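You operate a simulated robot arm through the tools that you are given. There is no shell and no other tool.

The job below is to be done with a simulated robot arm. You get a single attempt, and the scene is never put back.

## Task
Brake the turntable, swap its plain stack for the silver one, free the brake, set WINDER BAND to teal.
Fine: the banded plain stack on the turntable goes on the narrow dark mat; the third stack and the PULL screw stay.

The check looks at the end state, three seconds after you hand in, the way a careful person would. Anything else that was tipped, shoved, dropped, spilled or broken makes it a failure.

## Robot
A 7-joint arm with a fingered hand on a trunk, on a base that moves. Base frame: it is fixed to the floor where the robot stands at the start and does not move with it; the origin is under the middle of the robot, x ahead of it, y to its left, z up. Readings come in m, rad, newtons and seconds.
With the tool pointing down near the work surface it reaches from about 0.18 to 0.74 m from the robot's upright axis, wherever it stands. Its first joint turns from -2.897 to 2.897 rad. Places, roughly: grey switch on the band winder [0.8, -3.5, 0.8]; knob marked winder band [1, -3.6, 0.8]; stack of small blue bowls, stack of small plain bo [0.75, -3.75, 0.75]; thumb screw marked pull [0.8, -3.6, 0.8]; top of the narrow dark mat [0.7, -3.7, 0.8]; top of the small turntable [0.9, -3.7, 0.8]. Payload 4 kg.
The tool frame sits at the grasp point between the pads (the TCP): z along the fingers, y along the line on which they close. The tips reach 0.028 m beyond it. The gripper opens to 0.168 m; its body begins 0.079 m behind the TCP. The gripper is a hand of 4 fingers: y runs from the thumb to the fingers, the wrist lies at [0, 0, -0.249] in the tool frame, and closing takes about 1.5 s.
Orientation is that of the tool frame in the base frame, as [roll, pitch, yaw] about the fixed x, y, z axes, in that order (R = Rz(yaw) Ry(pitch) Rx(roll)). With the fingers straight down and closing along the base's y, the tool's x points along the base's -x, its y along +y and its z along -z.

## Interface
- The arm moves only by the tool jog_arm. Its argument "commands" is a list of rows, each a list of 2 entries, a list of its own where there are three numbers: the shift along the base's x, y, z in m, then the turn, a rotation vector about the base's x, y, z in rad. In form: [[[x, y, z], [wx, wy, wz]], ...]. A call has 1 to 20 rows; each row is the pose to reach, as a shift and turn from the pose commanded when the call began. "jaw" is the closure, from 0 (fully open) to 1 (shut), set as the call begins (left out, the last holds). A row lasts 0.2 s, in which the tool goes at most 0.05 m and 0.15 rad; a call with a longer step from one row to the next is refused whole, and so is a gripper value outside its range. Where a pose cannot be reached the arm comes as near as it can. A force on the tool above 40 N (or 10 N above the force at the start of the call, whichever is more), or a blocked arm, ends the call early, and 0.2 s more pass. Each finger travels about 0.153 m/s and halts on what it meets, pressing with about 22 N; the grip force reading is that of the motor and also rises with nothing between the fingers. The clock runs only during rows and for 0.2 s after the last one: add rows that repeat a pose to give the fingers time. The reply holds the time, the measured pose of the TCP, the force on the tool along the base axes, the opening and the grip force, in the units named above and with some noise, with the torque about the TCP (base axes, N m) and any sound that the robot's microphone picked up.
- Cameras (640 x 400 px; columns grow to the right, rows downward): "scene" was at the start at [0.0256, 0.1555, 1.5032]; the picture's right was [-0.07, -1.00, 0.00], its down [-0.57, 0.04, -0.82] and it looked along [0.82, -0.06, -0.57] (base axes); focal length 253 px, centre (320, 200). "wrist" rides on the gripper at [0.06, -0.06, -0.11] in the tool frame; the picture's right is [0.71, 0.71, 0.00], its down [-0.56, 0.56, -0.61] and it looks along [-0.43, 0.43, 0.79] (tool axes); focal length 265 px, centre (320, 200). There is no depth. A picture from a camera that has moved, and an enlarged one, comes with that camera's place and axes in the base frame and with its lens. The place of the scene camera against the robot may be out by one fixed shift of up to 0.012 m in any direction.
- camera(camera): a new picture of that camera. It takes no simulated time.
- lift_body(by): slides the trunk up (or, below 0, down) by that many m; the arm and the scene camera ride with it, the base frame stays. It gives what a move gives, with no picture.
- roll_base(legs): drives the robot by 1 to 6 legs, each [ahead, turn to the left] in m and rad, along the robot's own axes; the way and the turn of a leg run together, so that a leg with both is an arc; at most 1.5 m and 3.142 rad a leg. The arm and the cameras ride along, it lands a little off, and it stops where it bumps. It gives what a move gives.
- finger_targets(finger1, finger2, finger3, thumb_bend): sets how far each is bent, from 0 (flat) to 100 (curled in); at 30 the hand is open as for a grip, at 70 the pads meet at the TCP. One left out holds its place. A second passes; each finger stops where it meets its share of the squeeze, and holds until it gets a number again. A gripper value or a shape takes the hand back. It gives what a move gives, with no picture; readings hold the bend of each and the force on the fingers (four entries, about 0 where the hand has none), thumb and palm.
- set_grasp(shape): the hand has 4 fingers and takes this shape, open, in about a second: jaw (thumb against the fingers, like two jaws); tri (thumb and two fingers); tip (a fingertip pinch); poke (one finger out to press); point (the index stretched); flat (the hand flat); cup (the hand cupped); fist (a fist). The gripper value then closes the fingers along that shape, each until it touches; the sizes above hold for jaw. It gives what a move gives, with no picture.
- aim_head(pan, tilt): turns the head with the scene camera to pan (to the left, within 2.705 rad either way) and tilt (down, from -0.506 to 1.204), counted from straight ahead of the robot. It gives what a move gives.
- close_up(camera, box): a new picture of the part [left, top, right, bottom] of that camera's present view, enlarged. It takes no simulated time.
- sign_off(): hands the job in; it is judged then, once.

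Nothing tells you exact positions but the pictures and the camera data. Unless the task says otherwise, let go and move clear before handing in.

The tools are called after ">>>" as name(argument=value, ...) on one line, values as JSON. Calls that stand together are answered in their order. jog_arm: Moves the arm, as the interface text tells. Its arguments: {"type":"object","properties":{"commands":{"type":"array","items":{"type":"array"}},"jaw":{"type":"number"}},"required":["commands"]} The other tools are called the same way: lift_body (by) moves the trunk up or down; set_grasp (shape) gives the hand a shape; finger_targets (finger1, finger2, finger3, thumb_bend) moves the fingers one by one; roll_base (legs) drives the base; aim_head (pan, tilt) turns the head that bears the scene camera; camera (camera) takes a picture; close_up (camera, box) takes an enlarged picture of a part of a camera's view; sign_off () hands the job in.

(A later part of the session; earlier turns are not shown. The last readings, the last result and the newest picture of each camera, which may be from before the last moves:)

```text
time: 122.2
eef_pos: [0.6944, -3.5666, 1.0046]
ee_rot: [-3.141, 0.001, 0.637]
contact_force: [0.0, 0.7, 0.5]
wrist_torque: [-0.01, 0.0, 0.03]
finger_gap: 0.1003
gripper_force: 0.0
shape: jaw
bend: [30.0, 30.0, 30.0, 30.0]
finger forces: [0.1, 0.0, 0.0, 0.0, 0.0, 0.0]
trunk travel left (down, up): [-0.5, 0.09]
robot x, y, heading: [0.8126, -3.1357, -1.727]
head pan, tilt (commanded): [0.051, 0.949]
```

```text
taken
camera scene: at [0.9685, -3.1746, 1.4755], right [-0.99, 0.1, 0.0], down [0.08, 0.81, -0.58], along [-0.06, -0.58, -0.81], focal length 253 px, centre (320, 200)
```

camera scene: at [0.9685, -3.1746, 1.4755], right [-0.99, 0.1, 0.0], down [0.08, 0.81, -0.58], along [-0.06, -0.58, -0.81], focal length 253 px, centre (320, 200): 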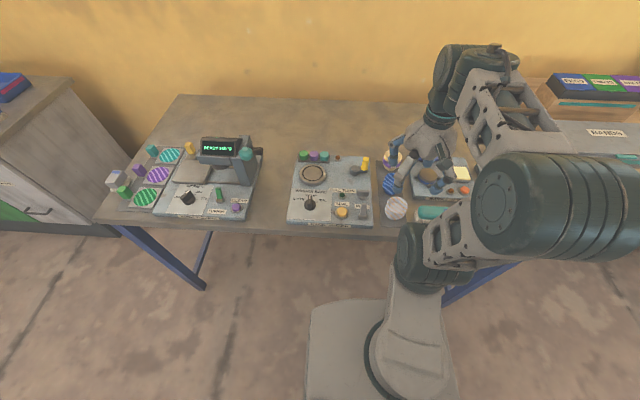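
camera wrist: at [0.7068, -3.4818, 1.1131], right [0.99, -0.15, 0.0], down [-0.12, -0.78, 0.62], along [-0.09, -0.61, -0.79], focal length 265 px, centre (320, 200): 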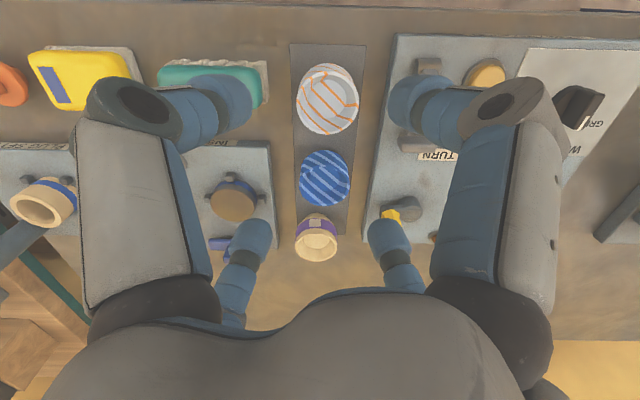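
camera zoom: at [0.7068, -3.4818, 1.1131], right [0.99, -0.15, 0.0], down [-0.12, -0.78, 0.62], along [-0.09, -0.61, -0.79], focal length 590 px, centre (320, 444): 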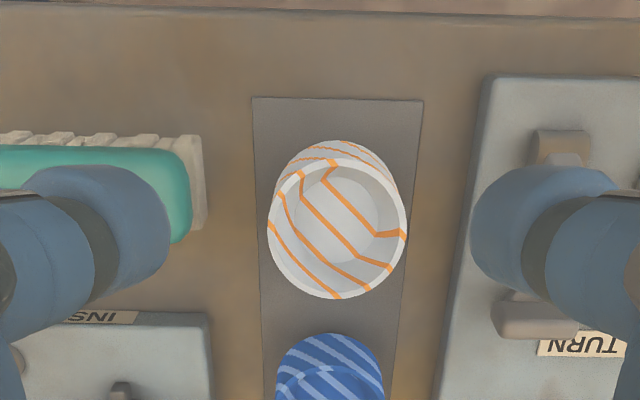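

All three stacks are the same size (R ≈ 0.030, height ≈ 0.0575); silver's centre is about (0.700, -3.565), the brush edge ~0.058 away. I lower to above the rim with a ~0.09 m opening and recheck.

>>> jog_arm(commands=[[[0.004, 0.002, -0.02], [0, 0, 0]], [[0.005, 0.002, -0.05], [0, 0, 0]], [[0.005, 0.002, -0.08], [0, 0, 0]], [[0.005, 0.002, -0.1], [0, 0, 0]], [[0.005, 0.002, -0.1], [0, 0, 0]]], jaw=0.47)

>>> camera(camera="wrist")

>>> close_up(camera="wrist", box=[220, 40, 420, 220])

>>> close_up(camera="scene", box=[340, 130, 460, 230])

```text
time: 123.4
eef_pos: [0.7033, -3.5648, 0.9043]
ee_rot: [3.139, 0.002, 0.637]
contact_force: [-0.2, -0.8, 0.7]
wrist_torque: [0.04, 0.01, -0.04]
finger_gap: 0.0896
gripper_force: 0.0
shape: jaw
bend: [33.0, 33.0, 33.0, 33.0]
finger forces: [0.0, 0.1, 0.1, 0.2, 0.1, 0.0]
trunk travel left (down, up): [-0.5, 0.09]
robot x, y, heading: [0.8056, -3.1344, -1.726]
head pan, tilt (commanded): [0.051, 0.949]
```

```text
taken
camera wrist: at [0.7139, -3.48, 1.0133], right [0.99, -0.15, 0.0], down [-0.12, -0.78, 0.62], along [-0.09, -0.61, -0.79], focal length 265 px, centre (320, 200)
```

wrist: 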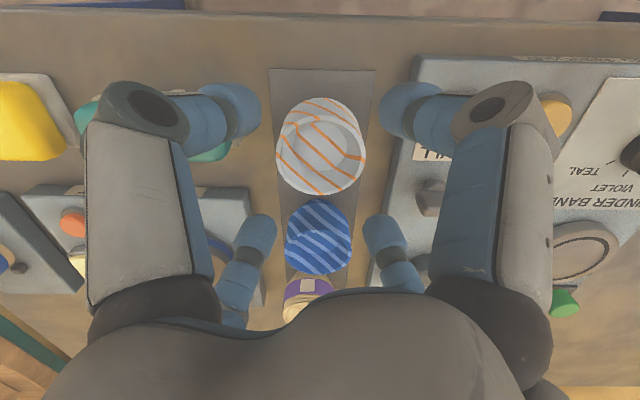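

```text
2.22 times, centred on (320, 130) of wrist
camera zoom: at [0.7139, -3.48, 1.0133], right [0.99, -0.15, 0.0], down [-0.12, -0.78, 0.62], along [-0.09, -0.61, -0.79], focal length 590 px, centre (320, 356)
```

zoom: 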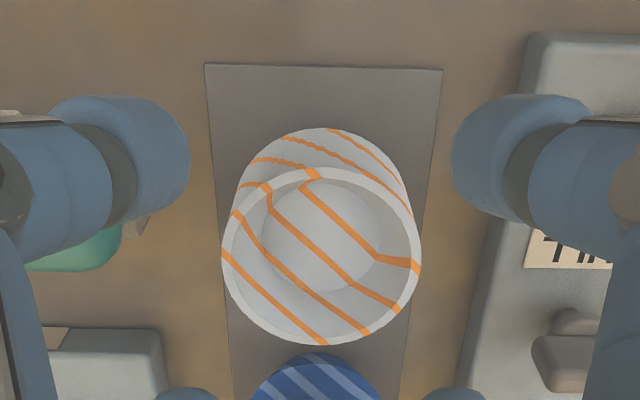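

```text
4.00 times, centred on (400, 180) of scene
camera zoom: at [0.9685, -3.175, 1.4755], right [-0.99, 0.1, 0.0], down [0.08, 0.81, -0.58], along [-0.06, -0.58, -0.81], focal length 1012 px, centre (0, 280)
```

zoom: 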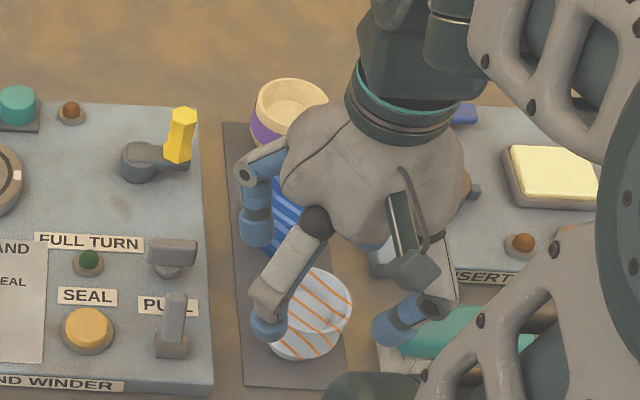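

Silver's centre is (0.701, -3.567); I shift by 3 mm and lower to grip height z ≈ 0.852.

>>> jog_arm(commands=[[[-0.001, -0.003, 0], [0, 0, 0]], [[-0.001, -0.003, -0.025], [0, 0, 0]], [[-0.001, -0.003, -0.051], [0, 0, 0]], [[-0.001, -0.003, -0.051], [0, 0, 0]]])

>>> camera(camera="wrist")

>>> close_up(camera="scene", box=[340, 130, 460, 230])

```text
time: 124.4
eef_pos: [0.6992, -3.5648, 0.8526]
ee_rot: [3.141, 0.003, 0.636]
contact_force: [-0.1, 0.5, 0.5]
wrist_torque: [0.02, 0.02, -0.03]
finger_gap: 0.0893
gripper_force: 0.0
shape: jaw
bend: [33.0, 33.0, 33.0, 33.0]
finger forces: [0.0, 0.0, 0.0, 0.0, 0.0, 0.0]
trunk travel left (down, up): [-0.5, 0.09]
robot x, y, heading: [0.8098, -3.1366, -1.722]
head pan, tilt (commanded): [0.051, 0.949]
```

```text
taken
camera wrist: at [0.7114, -3.4807, 0.9606], right [0.99, -0.15, 0.0], down [-0.12, -0.78, 0.62], along [-0.09, -0.61, -0.79], focal length 265 px, centre (320, 200)
```

wrist: 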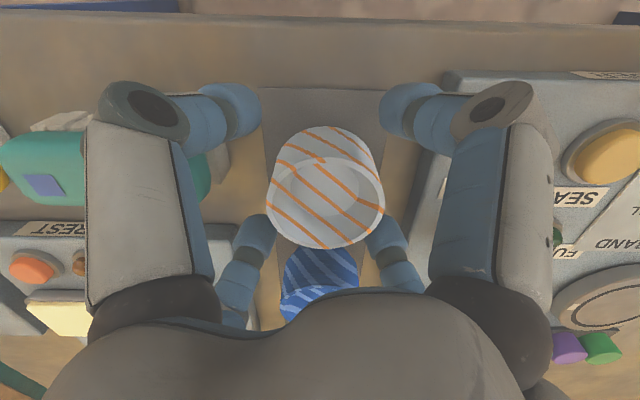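

```text
4.00 times, centred on (400, 180) of scene
camera zoom: at [0.9685, -3.175, 1.4755], right [-0.99, 0.1, 0.0], down [0.08, 0.81, -0.58], along [-0.06, -0.58, -0.81], focal length 1012 px, centre (0, 280)
```

zoom: 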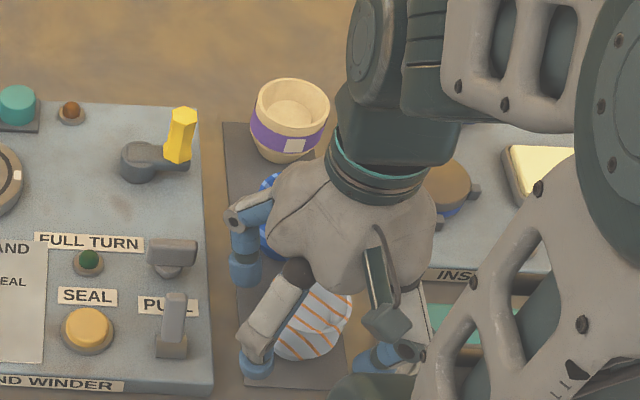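

Cup and TCP agree within 3 mm. I correct, then close in stages.

>>> jog_arm(commands=[[[0.002, 0, 0], [0, 0, 0]], [[0.002, 0, 0], [0, 0, 0]], [[0.002, 0, 0], [0, 0, 0]], [[0.002, 0, 0], [0, 0, 0]], [[0.002, 0, 0], [0, 0, 0]]], jaw=0.66)

>>> camera(camera="wrist")

>>> jog_arm(commands=[[[0, 0, 0], [0, 0, 0]], [[0, 0, 0], [0, 0, 0]], [[0, 0, 0], [0, 0, 0]], [[0, 0, 0], [0, 0, 0]]], jaw=0.69)

>>> camera(camera="wrist")

```text
time: 125.6
eef_pos: [0.7007, -3.5638, 0.8536]
ee_rot: [-3.14, 0.001, 0.638]
contact_force: [0.2, 0.1, 0.0]
wrist_torque: [-0.03, 0.01, -0.03]
finger_gap: 0.0576
gripper_force: 0.1
shape: jaw
bend: [79.0, 79.0, 79.0, 43.0]
finger forces: [0.1, 0.3, 0.0, 0.0, 0.1, 0.0]
trunk travel left (down, up): [-0.5, 0.09]
robot x, y, heading: [0.8082, -3.1359, -1.728]
head pan, tilt (commanded): [0.051, 0.949]
```

```text
taken
camera wrist: at [0.713, -3.4803, 0.961], right [0.99, -0.15, 0.0], down [-0.12, -0.78, 0.62], along [-0.09, -0.61, -0.79], focal length 265 px, centre (320, 200)
```

wrist: 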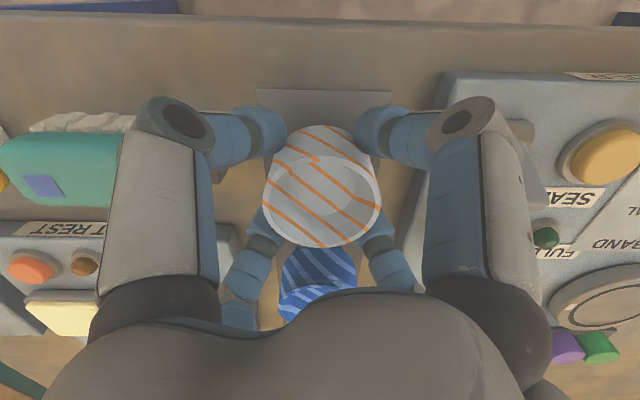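

```text
time: 126.6
eef_pos: [0.7019, -3.566, 0.8535]
ee_rot: [3.14, 0.003, 0.637]
contact_force: [-0.2, -0.5, 0.9]
wrist_torque: [-0.01, 0.0, 0.0]
finger_gap: 0.0537
gripper_force: 0.0
shape: jaw
bend: [78.0, 78.0, 78.0, 44.0]
finger forces: [1.2, 1.4, 1.1, 0.1, 0.9, 0.1]
trunk travel left (down, up): [-0.5, 0.09]
robot x, y, heading: [0.8113, -3.1379, -1.722]
head pan, tilt (commanded): [0.051, 0.949]
```

```text
taken
camera wrist: at [0.713, -3.4803, 0.961], right [0.99, -0.15, 0.0], down [-0.12, -0.78, 0.62], along [-0.09, -0.61, -0.79], focal length 265 px, centre (320, 200)
```

wrist: 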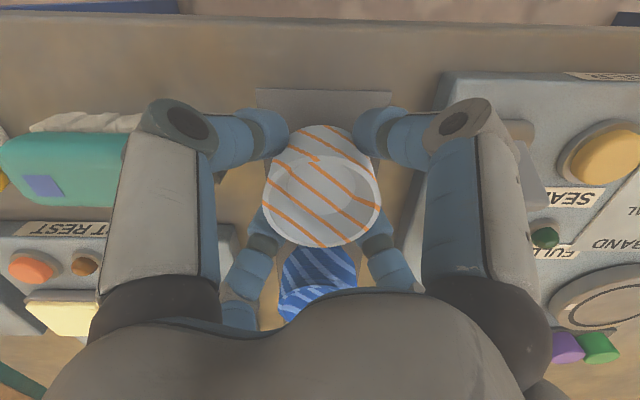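

Light even contact. I close slightly more for a carrying grip.

>>> jog_arm(commands=[[[0, 0, 0], [0, 0, 0]], [[0, 0, 0], [0, 0, 0]], [[0, 0, 0], [0, 0, 0]]], jaw=0.705)

>>> camera(camera="wrist")

```text
time: 127.4
eef_pos: [0.7011, -3.5647, 0.8526]
ee_rot: [-3.141, 0.002, 0.635]
contact_force: [-0.4, 0.2, -0.3]
wrist_torque: [0.02, 0.0, 0.02]
finger_gap: 0.0515
gripper_force: 21.9
shape: jaw
bend: [79.0, 79.0, 79.0, 46.0]
finger forces: [20.0, 20.2, 19.8, 0.0, 19.6, 0.0]
trunk travel left (down, up): [-0.5, 0.09]
robot x, y, heading: [0.8113, -3.1355, -1.726]
head pan, tilt (commanded): [0.051, 0.949]
```

```text
taken
camera wrist: at [0.713, -3.4803, 0.961], right [0.99, -0.15, 0.0], down [-0.12, -0.78, 0.62], along [-0.09, -0.61, -0.79], focal length 265 px, centre (320, 200)
```

wrist: 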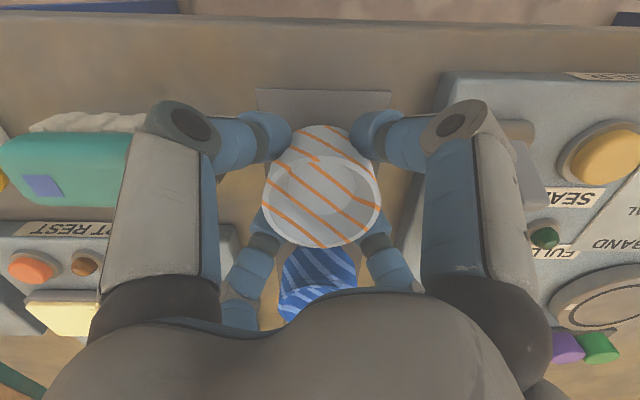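

The silver stack is held firmly (20 N per finger). I lift it straight up.

>>> jog_arm(commands=[[[0, 0, 0.01], [0, 0, 0]], [[0, 0, 0.03], [0, 0, 0]], [[0, 0, 0.06], [0, 0, 0]], [[0, 0, 0.1], [0, 0, 0]], [[0, 0, 0.147], [0, 0, 0]], [[0, 0, 0.147], [0, 0, 0]]])

>>> camera(camera="wrist")

>>> close_up(camera="scene", box=[280, 90, 460, 230])

```text
time: 128.8
eef_pos: [0.7024, -3.5649, 1.0047]
ee_rot: [3.141, 0.002, 0.637]
contact_force: [-0.1, -0.2, -1.2]
wrist_torque: [0.01, -0.03, 0.03]
finger_gap: 0.0514
gripper_force: 21.8
shape: jaw
bend: [79.0, 79.0, 79.0, 46.0]
finger forces: [20.0, 20.2, 19.9, 0.0, 19.8, 0.0]
trunk travel left (down, up): [-0.5, 0.09]
robot x, y, heading: [0.809, -3.1329, -1.722]
head pan, tilt (commanded): [0.051, 0.949]
```

```text
taken
camera wrist: at [0.7128, -3.4798, 1.1122], right [0.99, -0.15, 0.0], down [-0.12, -0.78, 0.62], along [-0.09, -0.61, -0.79], focal length 265 px, centre (320, 200)
```

wrist: 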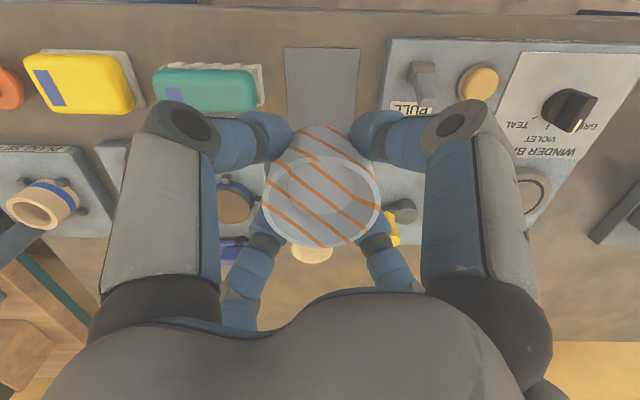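

```text
2.86 times, centred on (370, 160) of scene
camera zoom: at [0.9686, -3.1749, 1.4755], right [-0.99, 0.1, 0.0], down [0.08, 0.81, -0.58], along [-0.06, -0.58, -0.81], focal length 723 px, centre (177, 314)
```

zoom: 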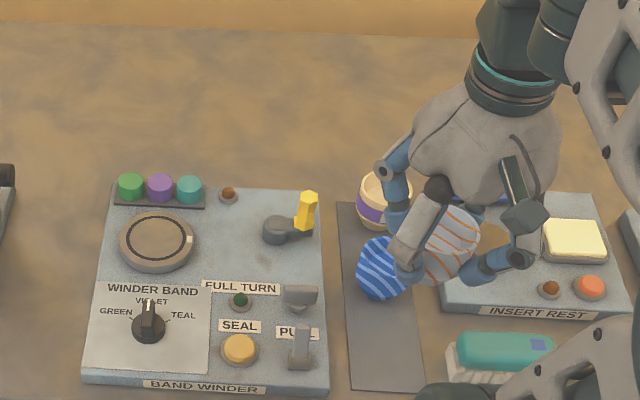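

Lifted cleanly. Now over to the turntable.

>>> jog_arm(commands=[[[0.034, -0.024, 0], [0, 0, 0]], [[0.068, -0.048, 0], [0, 0, 0]], [[0.102, -0.072, 0], [0, 0, 0]], [[0.136, -0.096, 0], [0, 0, 0]], [[0.17, -0.12, 0], [0, 0, 0]], [[0.204, -0.144, 0], [0, 0, 0]], [[0.2347, -0.165, 0], [0, 0, 0]], [[0.2347, -0.165, 0], [0, 0, 0]], [[0.2347, -0.165, 0], [0, 0, 0]]])

>>> camera(camera="wrist")

>>> close_up(camera="wrist", box=[240, 20, 400, 180])

>>> close_up(camera="scene", box=[270, 80, 410, 220])

```text
time: 130.8
eef_pos: [0.9381, -3.7269, 1.0022]
ee_rot: [3.141, 0.003, 0.637]
contact_force: [-0.3, 0.1, -1.2]
wrist_torque: [0.01, -0.02, 0.01]
finger_gap: 0.0515
gripper_force: 22.1
shape: jaw
bend: [79.0, 79.0, 79.0, 46.0]
finger forces: [19.9, 20.2, 20.0, 0.0, 19.8, 0.0]
trunk travel left (down, up): [-0.5, 0.09]
robot x, y, heading: [0.8103, -3.1354, -1.729]
head pan, tilt (commanded): [0.051, 0.949]
```

```text
taken
camera wrist: at [0.9497, -3.6432, 1.11], right [0.99, -0.15, 0.0], down [-0.12, -0.78, 0.62], along [-0.09, -0.61, -0.79], focal length 265 px, centre (320, 200)
```

wrist: 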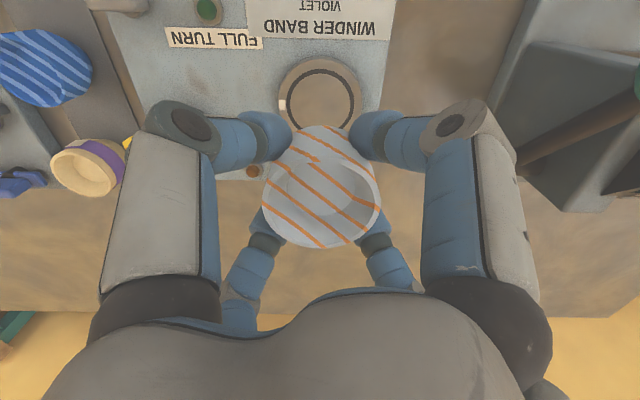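

```text
2.50 times, centred on (320, 100) of wrist
camera zoom: at [0.9497, -3.6432, 1.11], right [0.99, -0.15, 0.0], down [-0.12, -0.78, 0.62], along [-0.09, -0.61, -0.79], focal length 664 px, centre (320, 450)
```

zoom: 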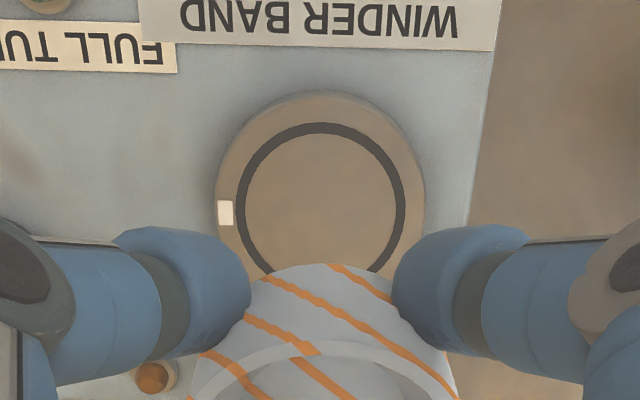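

```text
2.86 times, centred on (340, 150) of scene
camera zoom: at [0.9685, -3.1749, 1.4755], right [-0.99, 0.1, 0.0], down [0.08, 0.81, -0.58], along [-0.06, -0.58, -0.81], focal length 723 px, centre (263, 343)
```

zoom: 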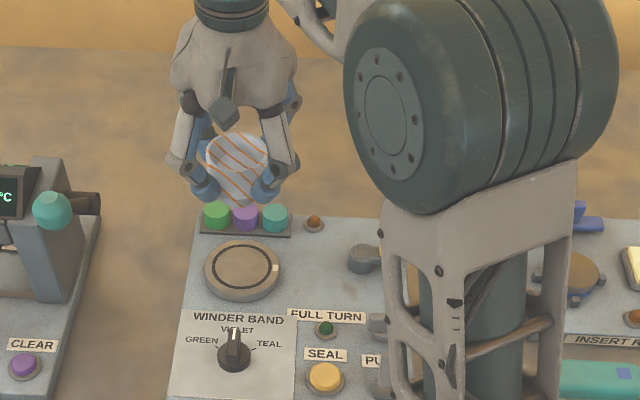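

The turntable centre is at about (0.9367, -3.731); the stack needs a shift of ~4-5 mm. I lower to about 1 cm above the disc.

>>> jog_arm(commands=[[[-0.0012, -0.0045, -0.01], [0, 0, 0]], [[-0.0012, -0.0045, -0.04], [0, 0, 0]], [[-0.0012, -0.0045, -0.07], [0, 0, 0]], [[-0.0012, -0.0045, -0.095], [0, 0, 0]], [[-0.0012, -0.0045, -0.102], [0, 0, 0]], [[-0.0012, -0.0045, -0.102], [0, 0, 0]]])

>>> camera(camera="wrist")

>>> close_up(camera="scene", box=[275, 120, 355, 200])

```text
time: 132.2
eef_pos: [0.9383, -3.7326, 0.8995]
ee_rot: [3.142, 0.002, 0.637]
contact_force: [0.5, -0.6, -1.2]
wrist_torque: [-0.01, -0.01, -0.02]
finger_gap: 0.0512
gripper_force: 22.7
shape: jaw
bend: [79.0, 79.0, 79.0, 46.0]
finger forces: [19.9, 20.3, 19.9, 0.0, 19.7, 0.0]
trunk travel left (down, up): [-0.5, 0.09]
robot x, y, heading: [0.8075, -3.136, -1.723]
head pan, tilt (commanded): [0.051, 0.949]
```

```text
taken
camera wrist: at [0.9492, -3.6478, 1.0072], right [0.99, -0.15, 0.0], down [-0.12, -0.78, 0.62], along [-0.09, -0.61, -0.79], focal length 265 px, centre (320, 200)
```

wrist: 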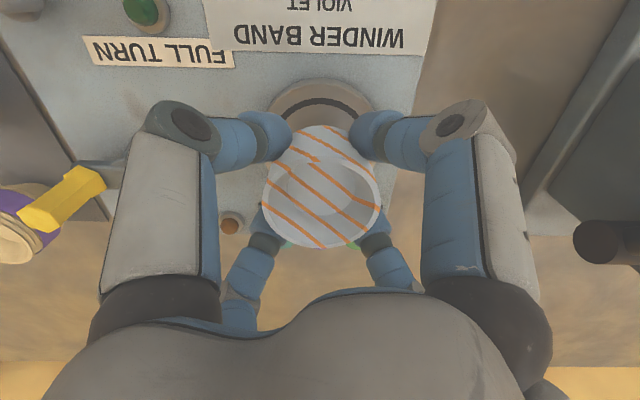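

```text
5.00 times, centred on (315, 160) of scene
camera zoom: at [0.9687, -3.1751, 1.4755], right [-0.99, 0.1, 0.0], down [0.08, 0.81, -0.58], along [-0.06, -0.58, -0.81], focal length 1264 px, centre (345, 400)
```

zoom: 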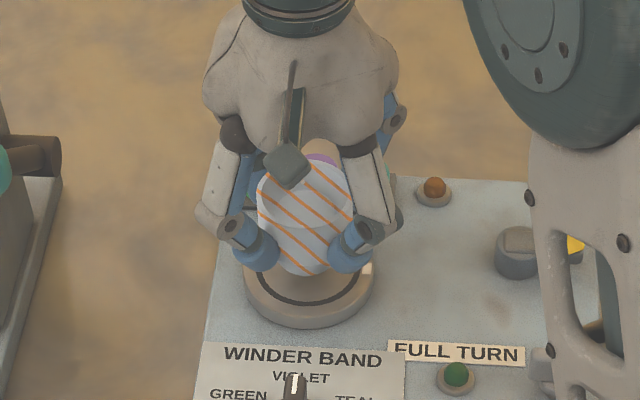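

Aligned above the disc. I lower in fine steps watching for the first touch.

>>> jog_arm(commands=[[[0, 0, -0.003], [0, 0, 0]], [[0, 0, -0.005], [0, 0, 0]], [[0, 0, -0.005], [0, 0, 0]]])

>>> jog_arm(commands=[[[0, 0, -0.001], [0, 0, 0]], [[0, 0, -0.001], [0, 0, 0]]])

>>> jog_arm(commands=[[[0, 0, -0.001], [0, 0, 0]], [[0, 0, -0.001], [0, 0, 0]]])

```text
time: 133.0
eef_pos: [0.9371, -3.7333, 0.8945]
ee_rot: [3.141, 0.003, 0.637]
contact_force: [0.8, 0.6, -1.6]
wrist_torque: [0.01, -0.05, -0.02]
finger_gap: 0.0515
gripper_force: 21.4
shape: jaw
bend: [79.0, 79.0, 79.0, 46.0]
finger forces: [19.9, 20.3, 19.9, 0.0, 19.7, 0.0]
trunk travel left (down, up): [-0.5, 0.09]
robot x, y, heading: [0.8132, -3.136, -1.723]
head pan, tilt (commanded): [0.051, 0.949]
```

```text
time: 133.6
eef_pos: [0.9349, -3.7336, 0.8932]
ee_rot: [3.141, 0.002, 0.637]
contact_force: [-0.4, 0.1, -1.8]
wrist_torque: [-0.05, 0.01, 0.01]
finger_gap: 0.0512
gripper_force: 22.0
shape: jaw
bend: [79.0, 79.0, 79.0, 46.0]
finger forces: [19.9, 20.3, 19.9, 0.0, 19.7, 0.1]
trunk travel left (down, up): [-0.5, 0.09]
robot x, y, heading: [0.8102, -3.1346, -1.731]
head pan, tilt (commanded): [0.051, 0.949]
```

```text
time: 134.2
eef_pos: [0.9376, -3.733, 0.8915]
ee_rot: [3.141, 0.003, 0.636]
contact_force: [0.4, 0.3, -0.8]
wrist_torque: [-0.01, 0.0, -0.02]
finger_gap: 0.0513
gripper_force: 22.1
shape: jaw
bend: [79.0, 79.0, 79.0, 46.0]
finger forces: [19.9, 20.4, 19.9, 0.0, 19.7, 0.0]
trunk travel left (down, up): [-0.5, 0.09]
robot x, y, heading: [0.8094, -3.1347, -1.722]
head pan, tilt (commanded): [0.051, 0.949]
```

Still no touch at 0.8915; one more millimetre, then open gently.

>>> jog_arm(commands=[[[0, 0, -0.001], [0, 0, 0]], [[0, 0, -0.001], [0, 0, 0]]])

>>> close_up(camera="scene", box=[285, 140, 345, 195])

```text
time: 134.8
eef_pos: [0.9361, -3.7342, 0.8897]
ee_rot: [3.141, 0.002, 0.637]
contact_force: [-0.7, 0.5, -1.2]
wrist_torque: [-0.01, -0.02, 0.02]
finger_gap: 0.0515
gripper_force: 21.7
shape: jaw
bend: [79.0, 79.0, 79.0, 46.0]
finger forces: [20.0, 20.3, 19.9, 0.0, 19.7, 0.0]
trunk travel left (down, up): [-0.5, 0.09]
robot x, y, heading: [0.8104, -3.1381, -1.72]
head pan, tilt (commanded): [0.051, 0.949]
```

```text
7.27 times, centred on (315, 168) of scene
camera zoom: at [0.9687, -3.1751, 1.4755], right [-0.99, 0.1, 0.0], down [0.08, 0.81, -0.58], along [-0.06, -0.58, -0.81], focal length 1839 px, centre (356, 436)
```

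zoom: 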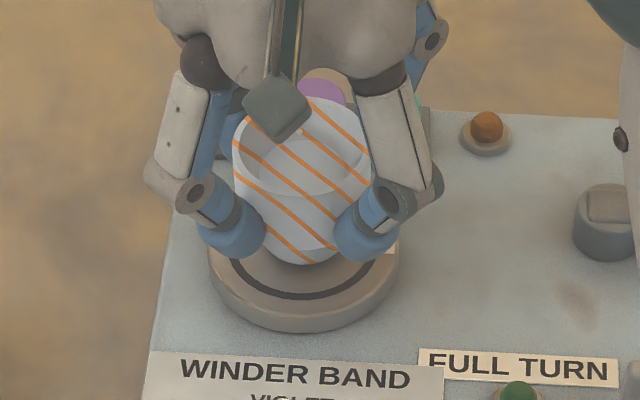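

One more millimetre to find the touch.

>>> jog_arm(commands=[[[0, 0, -0.001], [0, 0, 0]], [[0, 0, -0.001], [0, 0, 0]]])

```text
time: 135.4
eef_pos: [0.9348, -3.7335, 0.89]
ee_rot: [3.141, 0.002, 0.638]
contact_force: [0.9, 0.6, -1.6]
wrist_torque: [-0.01, 0.06, 0.03]
finger_gap: 0.0514
gripper_force: 21.5
shape: jaw
bend: [79.0, 79.0, 79.0, 46.0]
finger forces: [20.0, 20.3, 19.9, 0.0, 19.8, 0.0]
trunk travel left (down, up): [-0.5, 0.09]
robot x, y, heading: [0.8076, -3.1317, -1.729]
head pan, tilt (commanded): [0.051, 0.949]
```

No touch yet; another millimetre.

>>> jog_arm(commands=[[[0, 0, -0.001], [0, 0, 0]], [[0, 0, -0.001], [0, 0, 0]]])

```text
time: 136.0
eef_pos: [0.9364, -3.7337, 0.8883]
ee_rot: [-3.141, 0.002, 0.637]
contact_force: [-0.3, 0.9, -1.6]
wrist_torque: [0.01, -0.01, -0.04]
finger_gap: 0.0515
gripper_force: 22.5
shape: jaw
bend: [79.0, 79.0, 79.0, 46.0]
finger forces: [19.8, 20.2, 19.9, 0.0, 19.8, 0.0]
trunk travel left (down, up): [-0.5, 0.09]
robot x, y, heading: [0.8067, -3.1352, -1.722]
head pan, tilt (commanded): [0.051, 0.949]
```

Still hanging (−1.6 N); one further millimetre.

>>> jog_arm(commands=[[[0, 0, -0.001], [0, 0, 0]], [[0, 0, -0.001], [0, 0, 0]]])

```text
time: 136.6
eef_pos: [0.9358, -3.7342, 0.8868]
ee_rot: [-3.141, 0.001, 0.638]
contact_force: [0.1, -0.4, -0.6]
wrist_torque: [-0.01, 0.01, -0.05]
finger_gap: 0.0516
gripper_force: 21.4
shape: jaw
bend: [79.0, 79.0, 79.0, 46.0]
finger forces: [19.9, 20.3, 20.0, 0.0, 19.7, 0.1]
trunk travel left (down, up): [-0.5, 0.09]
robot x, y, heading: [0.8059, -3.1314, -1.721]
head pan, tilt (commanded): [0.051, 0.949]
```

The weight reading is going away, so it is just about touching. I open in small steps.

>>> jog_arm(commands=[[[0, 0, 0], [0, 0, 0]], [[0, 0, 0], [0, 0, 0]]], jaw=0.68)

>>> camera(camera="wrist")

>>> close_up(camera="scene", box=[285, 140, 345, 195])

```text
time: 137.2
eef_pos: [0.9353, -3.7341, 0.8873]
ee_rot: [3.141, 0.001, 0.637]
contact_force: [-0.3, 0.0, -2.0]
wrist_torque: [-0.02, 0.01, 0.0]
finger_gap: 0.0546
gripper_force: 0.2
shape: jaw
bend: [78.0, 78.0, 78.0, 44.0]
finger forces: [0.9, 1.1, 0.8, 0.0, 0.7, 0.0]
trunk travel left (down, up): [-0.5, 0.09]
robot x, y, heading: [0.8081, -3.1364, -1.724]
head pan, tilt (commanded): [0.051, 0.949]
```

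```text
taken
camera wrist: at [0.9476, -3.6495, 0.9954], right [0.99, -0.15, 0.0], down [-0.12, -0.78, 0.62], along [-0.09, -0.61, -0.79], focal length 265 px, centre (320, 200)
```

wrist: 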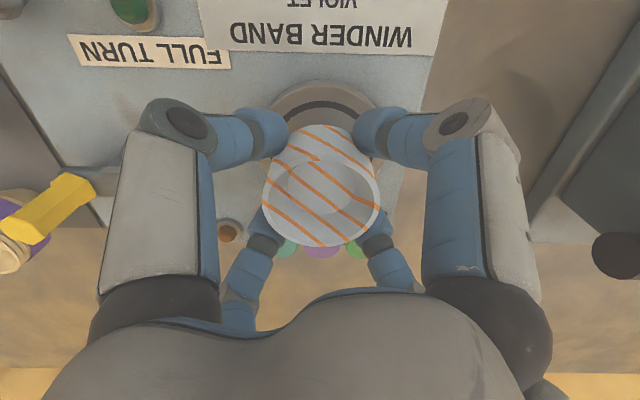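

```text
7.27 times, centred on (315, 168) of scene
camera zoom: at [0.9687, -3.1751, 1.4755], right [-0.99, 0.1, 0.0], down [0.08, 0.81, -0.58], along [-0.06, -0.58, -0.81], focal length 1839 px, centre (356, 436)
```

zoom: 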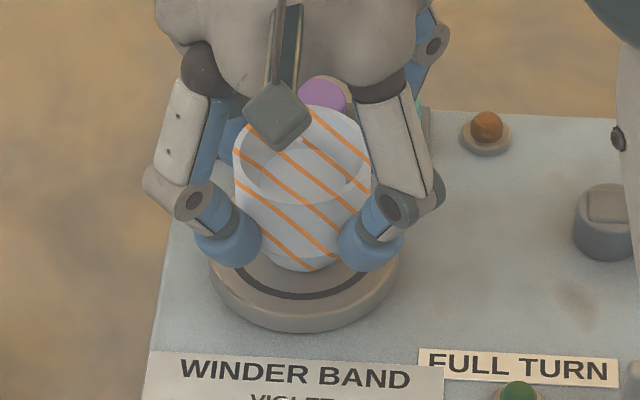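

Grip is now only ~1 N per finger and it still hangs. With this light grip I lower slowly another 3 mm until it rests.

>>> jog_arm(commands=[[[0, 0, -0.001], [0, 0, 0]], [[0, 0, -0.002], [0, 0, 0]], [[0, 0, -0.002], [0, 0, 0]]])

>>> jog_arm(commands=[[[0, 0, -0.001], [0, 0, 0]], [[0, 0, -0.001], [0, 0, 0]]])

>>> close_up(camera="scene", box=[285, 140, 345, 195])

```text
time: 138.0
eef_pos: [0.9363, -3.7337, 0.8857]
ee_rot: [-3.141, 0.001, 0.635]
contact_force: [-1.0, -1.1, 1.2]
wrist_torque: [-0.02, 0.03, 0.0]
finger_gap: 0.0544
gripper_force: 0.0
shape: jaw
bend: [78.0, 78.0, 78.0, 44.0]
finger forces: [0.6, 1.1, 1.0, 0.1, 0.7, 0.1]
trunk travel left (down, up): [-0.5, 0.09]
robot x, y, heading: [0.8082, -3.1377, -1.725]
head pan, tilt (commanded): [0.051, 0.949]
```

```text
time: 138.6
eef_pos: [0.9368, -3.7338, 0.8838]
ee_rot: [3.141, 0.002, 0.637]
contact_force: [-0.7, 0.9, 2.6]
wrist_torque: [0.03, 0.0, 0.0]
finger_gap: 0.0545
gripper_force: 0.1
shape: jaw
bend: [78.0, 78.0, 78.0, 44.0]
finger forces: [0.9, 0.7, 0.7, 0.1, 1.2, 0.0]
trunk travel left (down, up): [-0.5, 0.09]
robot x, y, heading: [0.8123, -3.1355, -1.724]
head pan, tilt (commanded): [0.051, 0.949]
```

```text
7.27 times, centred on (315, 168) of scene
camera zoom: at [0.9686, -3.1746, 1.4755], right [-0.99, 0.1, 0.0], down [0.08, 0.81, -0.58], along [-0.06, -0.58, -0.81], focal length 1839 px, centre (356, 436)
```

zoom: 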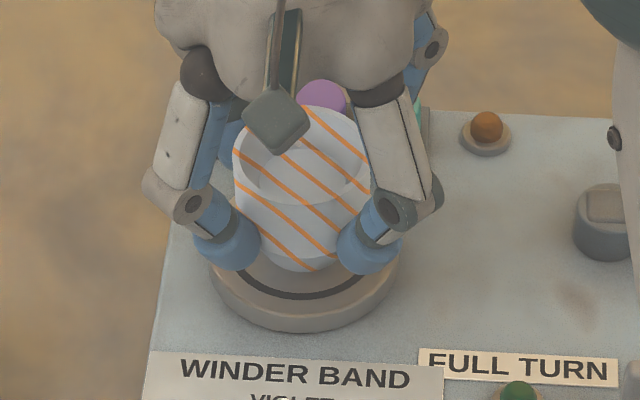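

It rests on the turntable now. I open in steps.

>>> jog_arm(commands=[[[0, 0, 0.0], [0, 0, 0]], [[0, 0, 0.0], [0, 0, 0]]], jaw=0.64)

>>> jog_arm(commands=[[[0, 0, 0.0], [0, 0, 0]], [[0, 0, 0.0], [0, 0, 0]]], jaw=0.58)

>>> close_up(camera="wrist", box=[220, 60, 420, 260])

>>> close_up(camera="scene", box=[285, 140, 345, 195])

```text
time: 139.2
eef_pos: [0.9375, -3.7335, 0.8854]
ee_rot: [-3.141, 0.002, 0.637]
contact_force: [-0.6, 0.1, 0.2]
wrist_torque: [0.0, -0.03, 0.05]
finger_gap: 0.0599
gripper_force: 0.1
shape: jaw
bend: [79.0, 79.0, 79.0, 42.0]
finger forces: [0.1, 0.1, 0.0, 0.0, 0.0, 0.0]
trunk travel left (down, up): [-0.5, 0.09]
robot x, y, heading: [0.8088, -3.1357, -1.725]
head pan, tilt (commanded): [0.051, 0.949]
```

```text
time: 139.8
eef_pos: [0.9365, -3.7358, 0.8847]
ee_rot: [-3.141, 0.003, 0.637]
contact_force: [0.4, -0.2, 0.1]
wrist_torque: [0.01, -0.01, 0.01]
finger_gap: 0.0701
gripper_force: 0.0
shape: jaw
bend: [79.0, 79.0, 79.0, 38.0]
finger forces: [0.0, 0.1, 0.1, 0.1, 0.0, 0.0]
trunk travel left (down, up): [-0.5, 0.09]
robot x, y, heading: [0.8075, -3.1366, -1.729]
head pan, tilt (commanded): [0.051, 0.949]
```

```text
2.00 times, centred on (320, 160) of wrist
camera zoom: at [0.948, -3.6502, 0.9926], right [0.99, -0.15, 0.0], down [-0.12, -0.78, 0.62], along [-0.09, -0.61, -0.79], focal length 531 px, centre (320, 280)
```

zoom: 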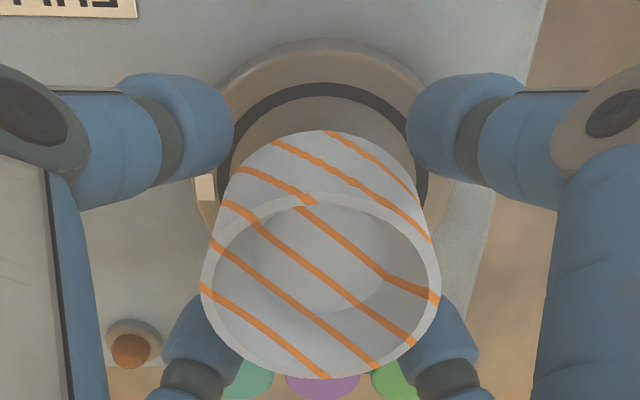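

```text
7.27 times, centred on (315, 168) of scene
camera zoom: at [0.9687, -3.175, 1.4755], right [-0.99, 0.1, 0.0], down [0.08, 0.81, -0.58], along [-0.06, -0.58, -0.81], focal length 1839 px, centre (356, 436)
```

zoom: 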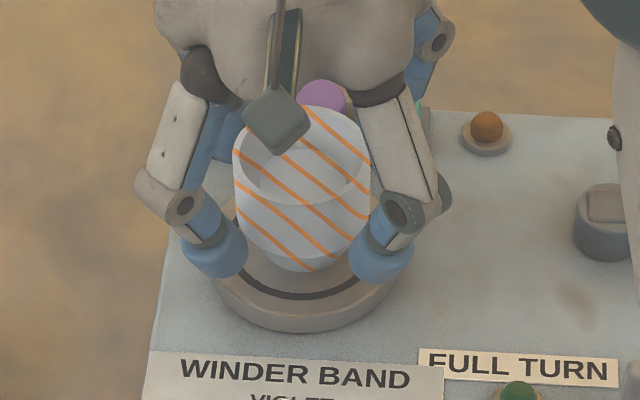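

The silver stack stands upright and centred on the turntable (same place relative to the ring as the plain one had). I open a bit more and rise straight up.

>>> jog_arm(commands=[[[0, 0, 0.0], [0, 0, 0]], [[0, 0, 0.0], [0, 0, 0]], [[0, 0, 0.02], [0, 0, 0]], [[0, 0, 0.05], [0, 0, 0]], [[0, 0, 0.09], [0, 0, 0]], [[0, 0, 0.13], [0, 0, 0]], [[0, 0, 0.13], [0, 0, 0]]], jaw=0.51)

>>> close_up(camera="wrist", box=[240, 20, 400, 180])

>>> close_up(camera="scene", box=[280, 120, 420, 232])

```text
time: 141.4
eef_pos: [0.9346, -3.7348, 1.0167]
ee_rot: [3.141, 0.003, 0.637]
contact_force: [-0.3, 0.5, 0.0]
wrist_torque: [0.04, 0.0, 0.0]
finger_gap: 0.0818
gripper_force: 0.0
shape: jaw
bend: [35.0, 35.0, 35.0, 35.0]
finger forces: [0.0, 0.0, 0.0, 0.1, 0.0, 0.0]
trunk travel left (down, up): [-0.5, 0.09]
robot x, y, heading: [0.8086, -3.1368, -1.722]
head pan, tilt (commanded): [0.051, 0.949]
```

```text
2.50 times, centred on (320, 100) of wrist
camera zoom: at [0.9469, -3.6505, 1.1259], right [0.99, -0.15, 0.0], down [-0.12, -0.78, 0.62], along [-0.09, -0.61, -0.79], focal length 664 px, centre (320, 450)
```

zoom: 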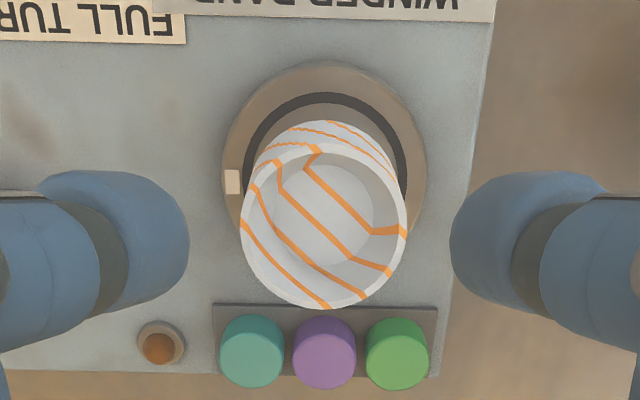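

```text
3.57 times, centred on (350, 176) of scene
camera zoom: at [0.9687, -3.1748, 1.4755], right [-0.99, 0.1, 0.0], down [0.08, 0.81, -0.58], along [-0.06, -0.58, -0.81], focal length 903 px, centre (213, 286)
```

zoom: 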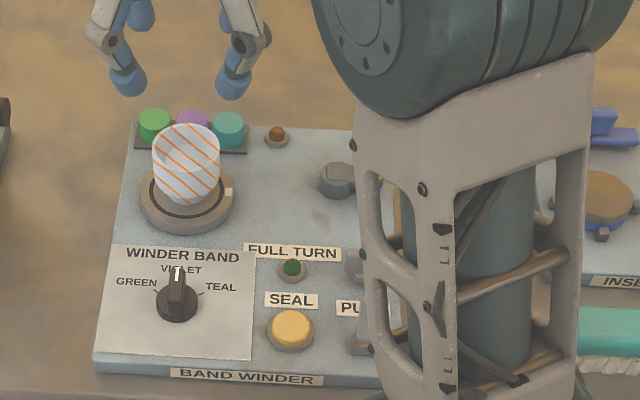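

The swap is done: silver on the turntable, plain on the mat. To free the brake I need to pull the toggle back towards me; for elbow room I drive the base back 0.12 m with the hand high.

>>> roll_base(legs=[[-0.12, 0.0]])

>>> camera(camera="scene")

>>> close_up(camera="scene", box=[280, 100, 420, 200])

```text
time: 142.6
eef_pos: [0.9559, -3.6118, 1.0169]
ee_rot: [3.141, 0.003, 0.639]
contact_force: [-0.4, 0.4, 0.1]
wrist_torque: [0.01, 0.0, 0.02]
finger_gap: 0.0817
gripper_force: 0.0
shape: jaw
bend: [35.0, 35.0, 35.0, 35.0]
finger forces: [0.0, 0.0, 0.0, 0.0, 0.0, 0.1]
trunk travel left (down, up): [-0.5, 0.09]
robot x, y, heading: [0.826, -3.0122, -1.726]
head pan, tilt (commanded): [0.051, 0.949]
```

```text
taken
camera scene: at [0.9877, -3.0516, 1.4755], right [-0.99, 0.1, 0.0], down [0.08, 0.81, -0.58], along [-0.06, -0.58, -0.81], focal length 253 px, centre (320, 200)
```

scene: 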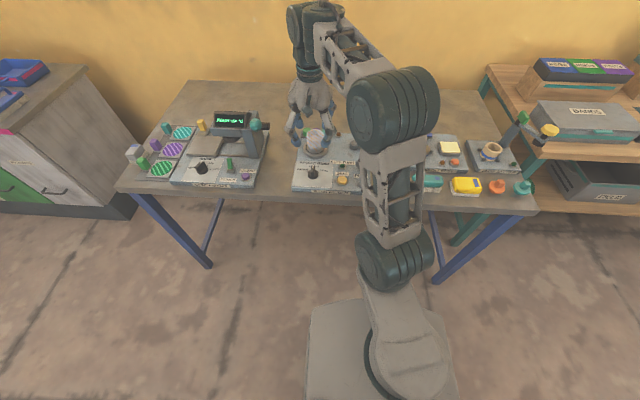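

```text
4.00 times, centred on (350, 150) of scene
camera zoom: at [0.9877, -3.0516, 1.4755], right [-0.99, 0.1, 0.0], down [0.08, 0.81, -0.58], along [-0.06, -0.58, -0.81], focal length 1012 px, centre (200, 400)
```

zoom: 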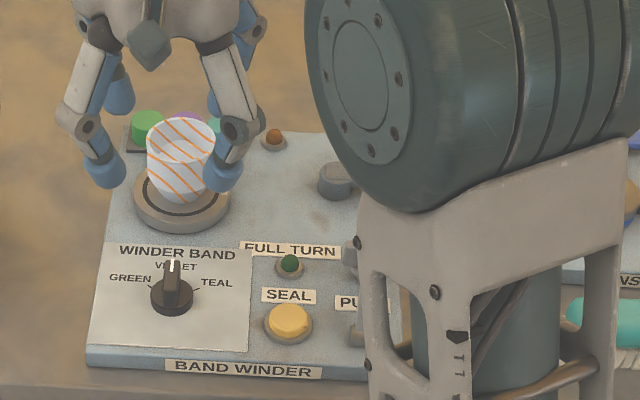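

Base is back. I move the hand (still in the same yaw) over the switch for a close wrist view of toggle and screw.

>>> jog_arm(commands=[[[-0.04, 0.009, -0.009], [0, 0, 0]], [[-0.08, 0.018, -0.018], [0, 0, 0]], [[-0.12, 0.028, -0.028], [0, 0, 0]], [[-0.156, 0.037, -0.037], [0, 0, 0]], [[-0.156, 0.037, -0.037], [0, 0, 0]]])

>>> camera(camera="wrist")

>>> close_up(camera="wrist", box=[260, 30, 390, 160])

```text
time: 143.8
eef_pos: [0.7975, -3.5739, 0.9802]
ee_rot: [-3.141, 0.002, 0.638]
contact_force: [0.4, 0.3, 0.4]
wrist_torque: [-0.01, -0.02, 0.01]
finger_gap: 0.0819
gripper_force: 0.0
shape: jaw
bend: [35.0, 35.0, 35.0, 35.0]
finger forces: [0.0, 0.1, 0.0, 0.0, 0.0, 0.0]
trunk travel left (down, up): [-0.5, 0.09]
robot x, y, heading: [0.8252, -3.0121, -1.722]
head pan, tilt (commanded): [0.051, 0.949]
```

```text
taken
camera wrist: at [0.8087, -3.4889, 1.0894], right [0.99, -0.15, 0.0], down [-0.11, -0.78, 0.62], along [-0.09, -0.61, -0.79], focal length 265 px, centre (320, 200)
```

wrist: 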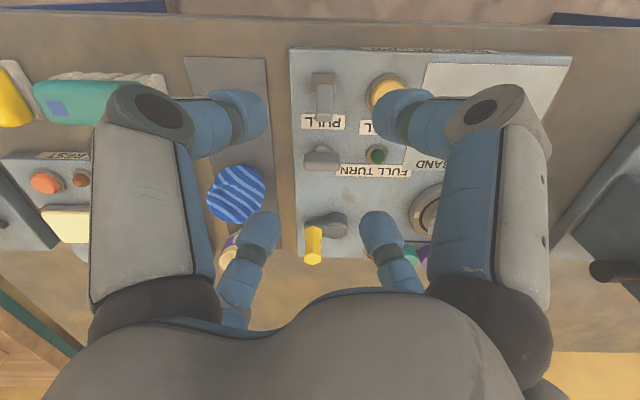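

```text
3.08 times, centred on (325, 95) of wrist
camera zoom: at [0.8087, -3.4889, 1.0894], right [0.99, -0.15, 0.0], down [-0.11, -0.78, 0.62], along [-0.09, -0.61, -0.79], focal length 817 px, centre (305, 523)
```

zoom: 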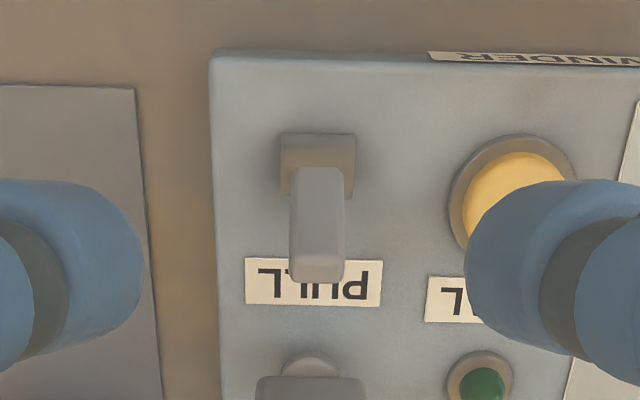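

The gap between toggle and screw wing is only ~33 mm, too tight for a finger behind it. A fingertip pinch from the sides may be better; I try the "tip" shape here in the air.

>>> set_grasp(shape="tip")

>>> camera(camera="wrist")

>>> close_up(camera="scene", box=[310, 80, 450, 190])

```text
time: 144.7
eef_pos: [0.7983, -3.574, 0.9806]
ee_rot: [3.141, 0.001, 0.638]
contact_force: [-0.3, 0.1, -0.2]
wrist_torque: [-0.02, -0.03, -0.01]
finger_gap: 0.1677
gripper_force: 0.0
shape: tip
bend: [11.0, 30.0, 11.0, 30.0]
finger forces: [0.1, 0.0, 0.0, 0.0, 0.0, 0.1]
trunk travel left (down, up): [-0.5, 0.09]
robot x, y, heading: [0.8252, -3.0145, -1.724]
head pan, tilt (commanded): [0.051, 0.949]
```

```text
taken
camera wrist: at [0.8091, -3.489, 1.0895], right [0.99, -0.15, 0.0], down [-0.12, -0.78, 0.62], along [-0.09, -0.61, -0.79], focal length 265 px, centre (320, 200)
```

wrist: 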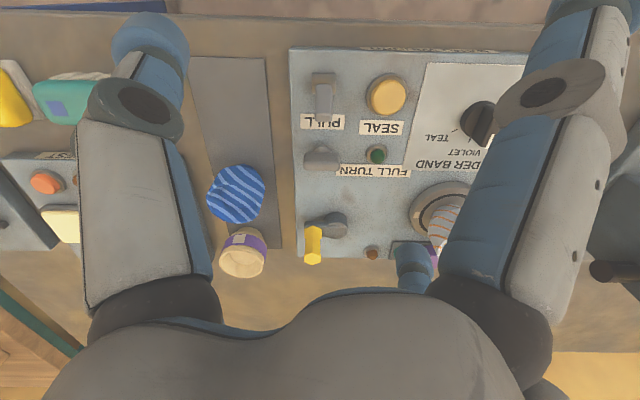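

```text
3.64 times, centred on (380, 135) of scene
camera zoom: at [0.9876, -3.0521, 1.4755], right [-0.99, 0.1, 0.0], down [0.08, 0.81, -0.58], along [-0.06, -0.58, -0.81], focal length 920 px, centre (102, 436)
```

zoom: 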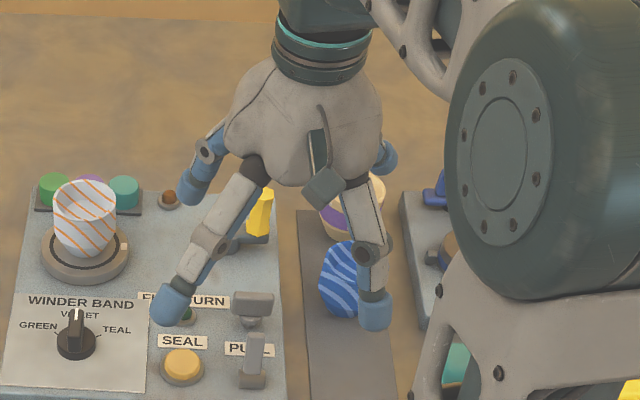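

In "tip" the two idle fingers splay out too far here. Instead I use "poke" with finger2 extended: coming diagonally from the front-right, the hand stays over free space and both cameras can see the fingertip between toggle and screw.

>>> set_grasp(shape="poke")

>>> finger_targets(finger2=30)

>>> camera(camera="wrist")

>>> close_up(camera="scene", box=[310, 80, 450, 190])

```text
time: 145.6
eef_pos: [0.7988, -3.5726, 0.9812]
ee_rot: [-3.141, 0.003, 0.639]
contact_force: [-0.4, -0.1, 0.7]
wrist_torque: [-0.02, 0.02, 0.0]
finger_gap: 0.0001
gripper_force: 0.0
shape: poke
bend: [100.0, 100.0, 100.0, 70.0]
finger forces: [0.0, 0.0, 0.1, 0.0, 0.0, 0.1]
trunk travel left (down, up): [-0.5, 0.09]
robot x, y, heading: [0.8267, -3.0168, -1.725]
head pan, tilt (commanded): [0.051, 0.949]
```

```text
time: 146.6
eef_pos: [0.7979, -3.5734, 0.9823]
ee_rot: [-3.14, 0.003, 0.639]
contact_force: [0.3, 0.2, 0.2]
wrist_torque: [0.01, 0.0, 0.05]
finger_gap: 0.0242
gripper_force: 0.0
shape: fingers
bend: [100.0, 30.0, 100.0, 70.0]
finger forces: [0.0, 0.0, 0.0, 0.0, 0.0, 0.1]
trunk travel left (down, up): [-0.5, 0.09]
robot x, y, heading: [0.8296, -3.0137, -1.721]
head pan, tilt (commanded): [0.051, 0.949]
```

```text
taken
camera wrist: at [0.8091, -3.489, 1.0895], right [0.99, -0.15, 0.0], down [-0.12, -0.78, 0.62], along [-0.09, -0.61, -0.79], focal length 265 px, centre (320, 200)
```

wrist: 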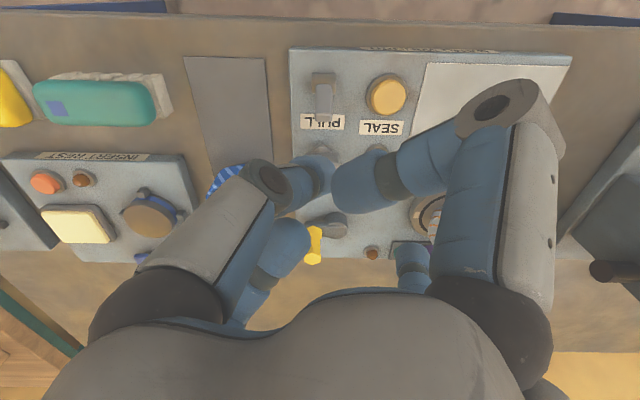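

```text
3.64 times, centred on (380, 135) of scene
camera zoom: at [0.9876, -3.0521, 1.4755], right [-0.99, 0.1, 0.0], down [0.08, 0.81, -0.58], along [-0.06, -0.58, -0.81], focal length 920 px, centre (102, 436)
```

zoom: 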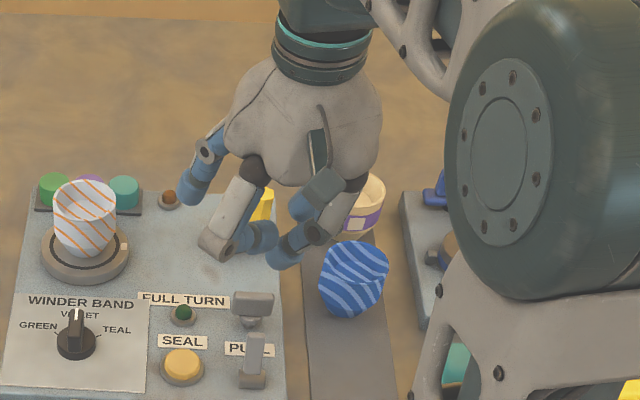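

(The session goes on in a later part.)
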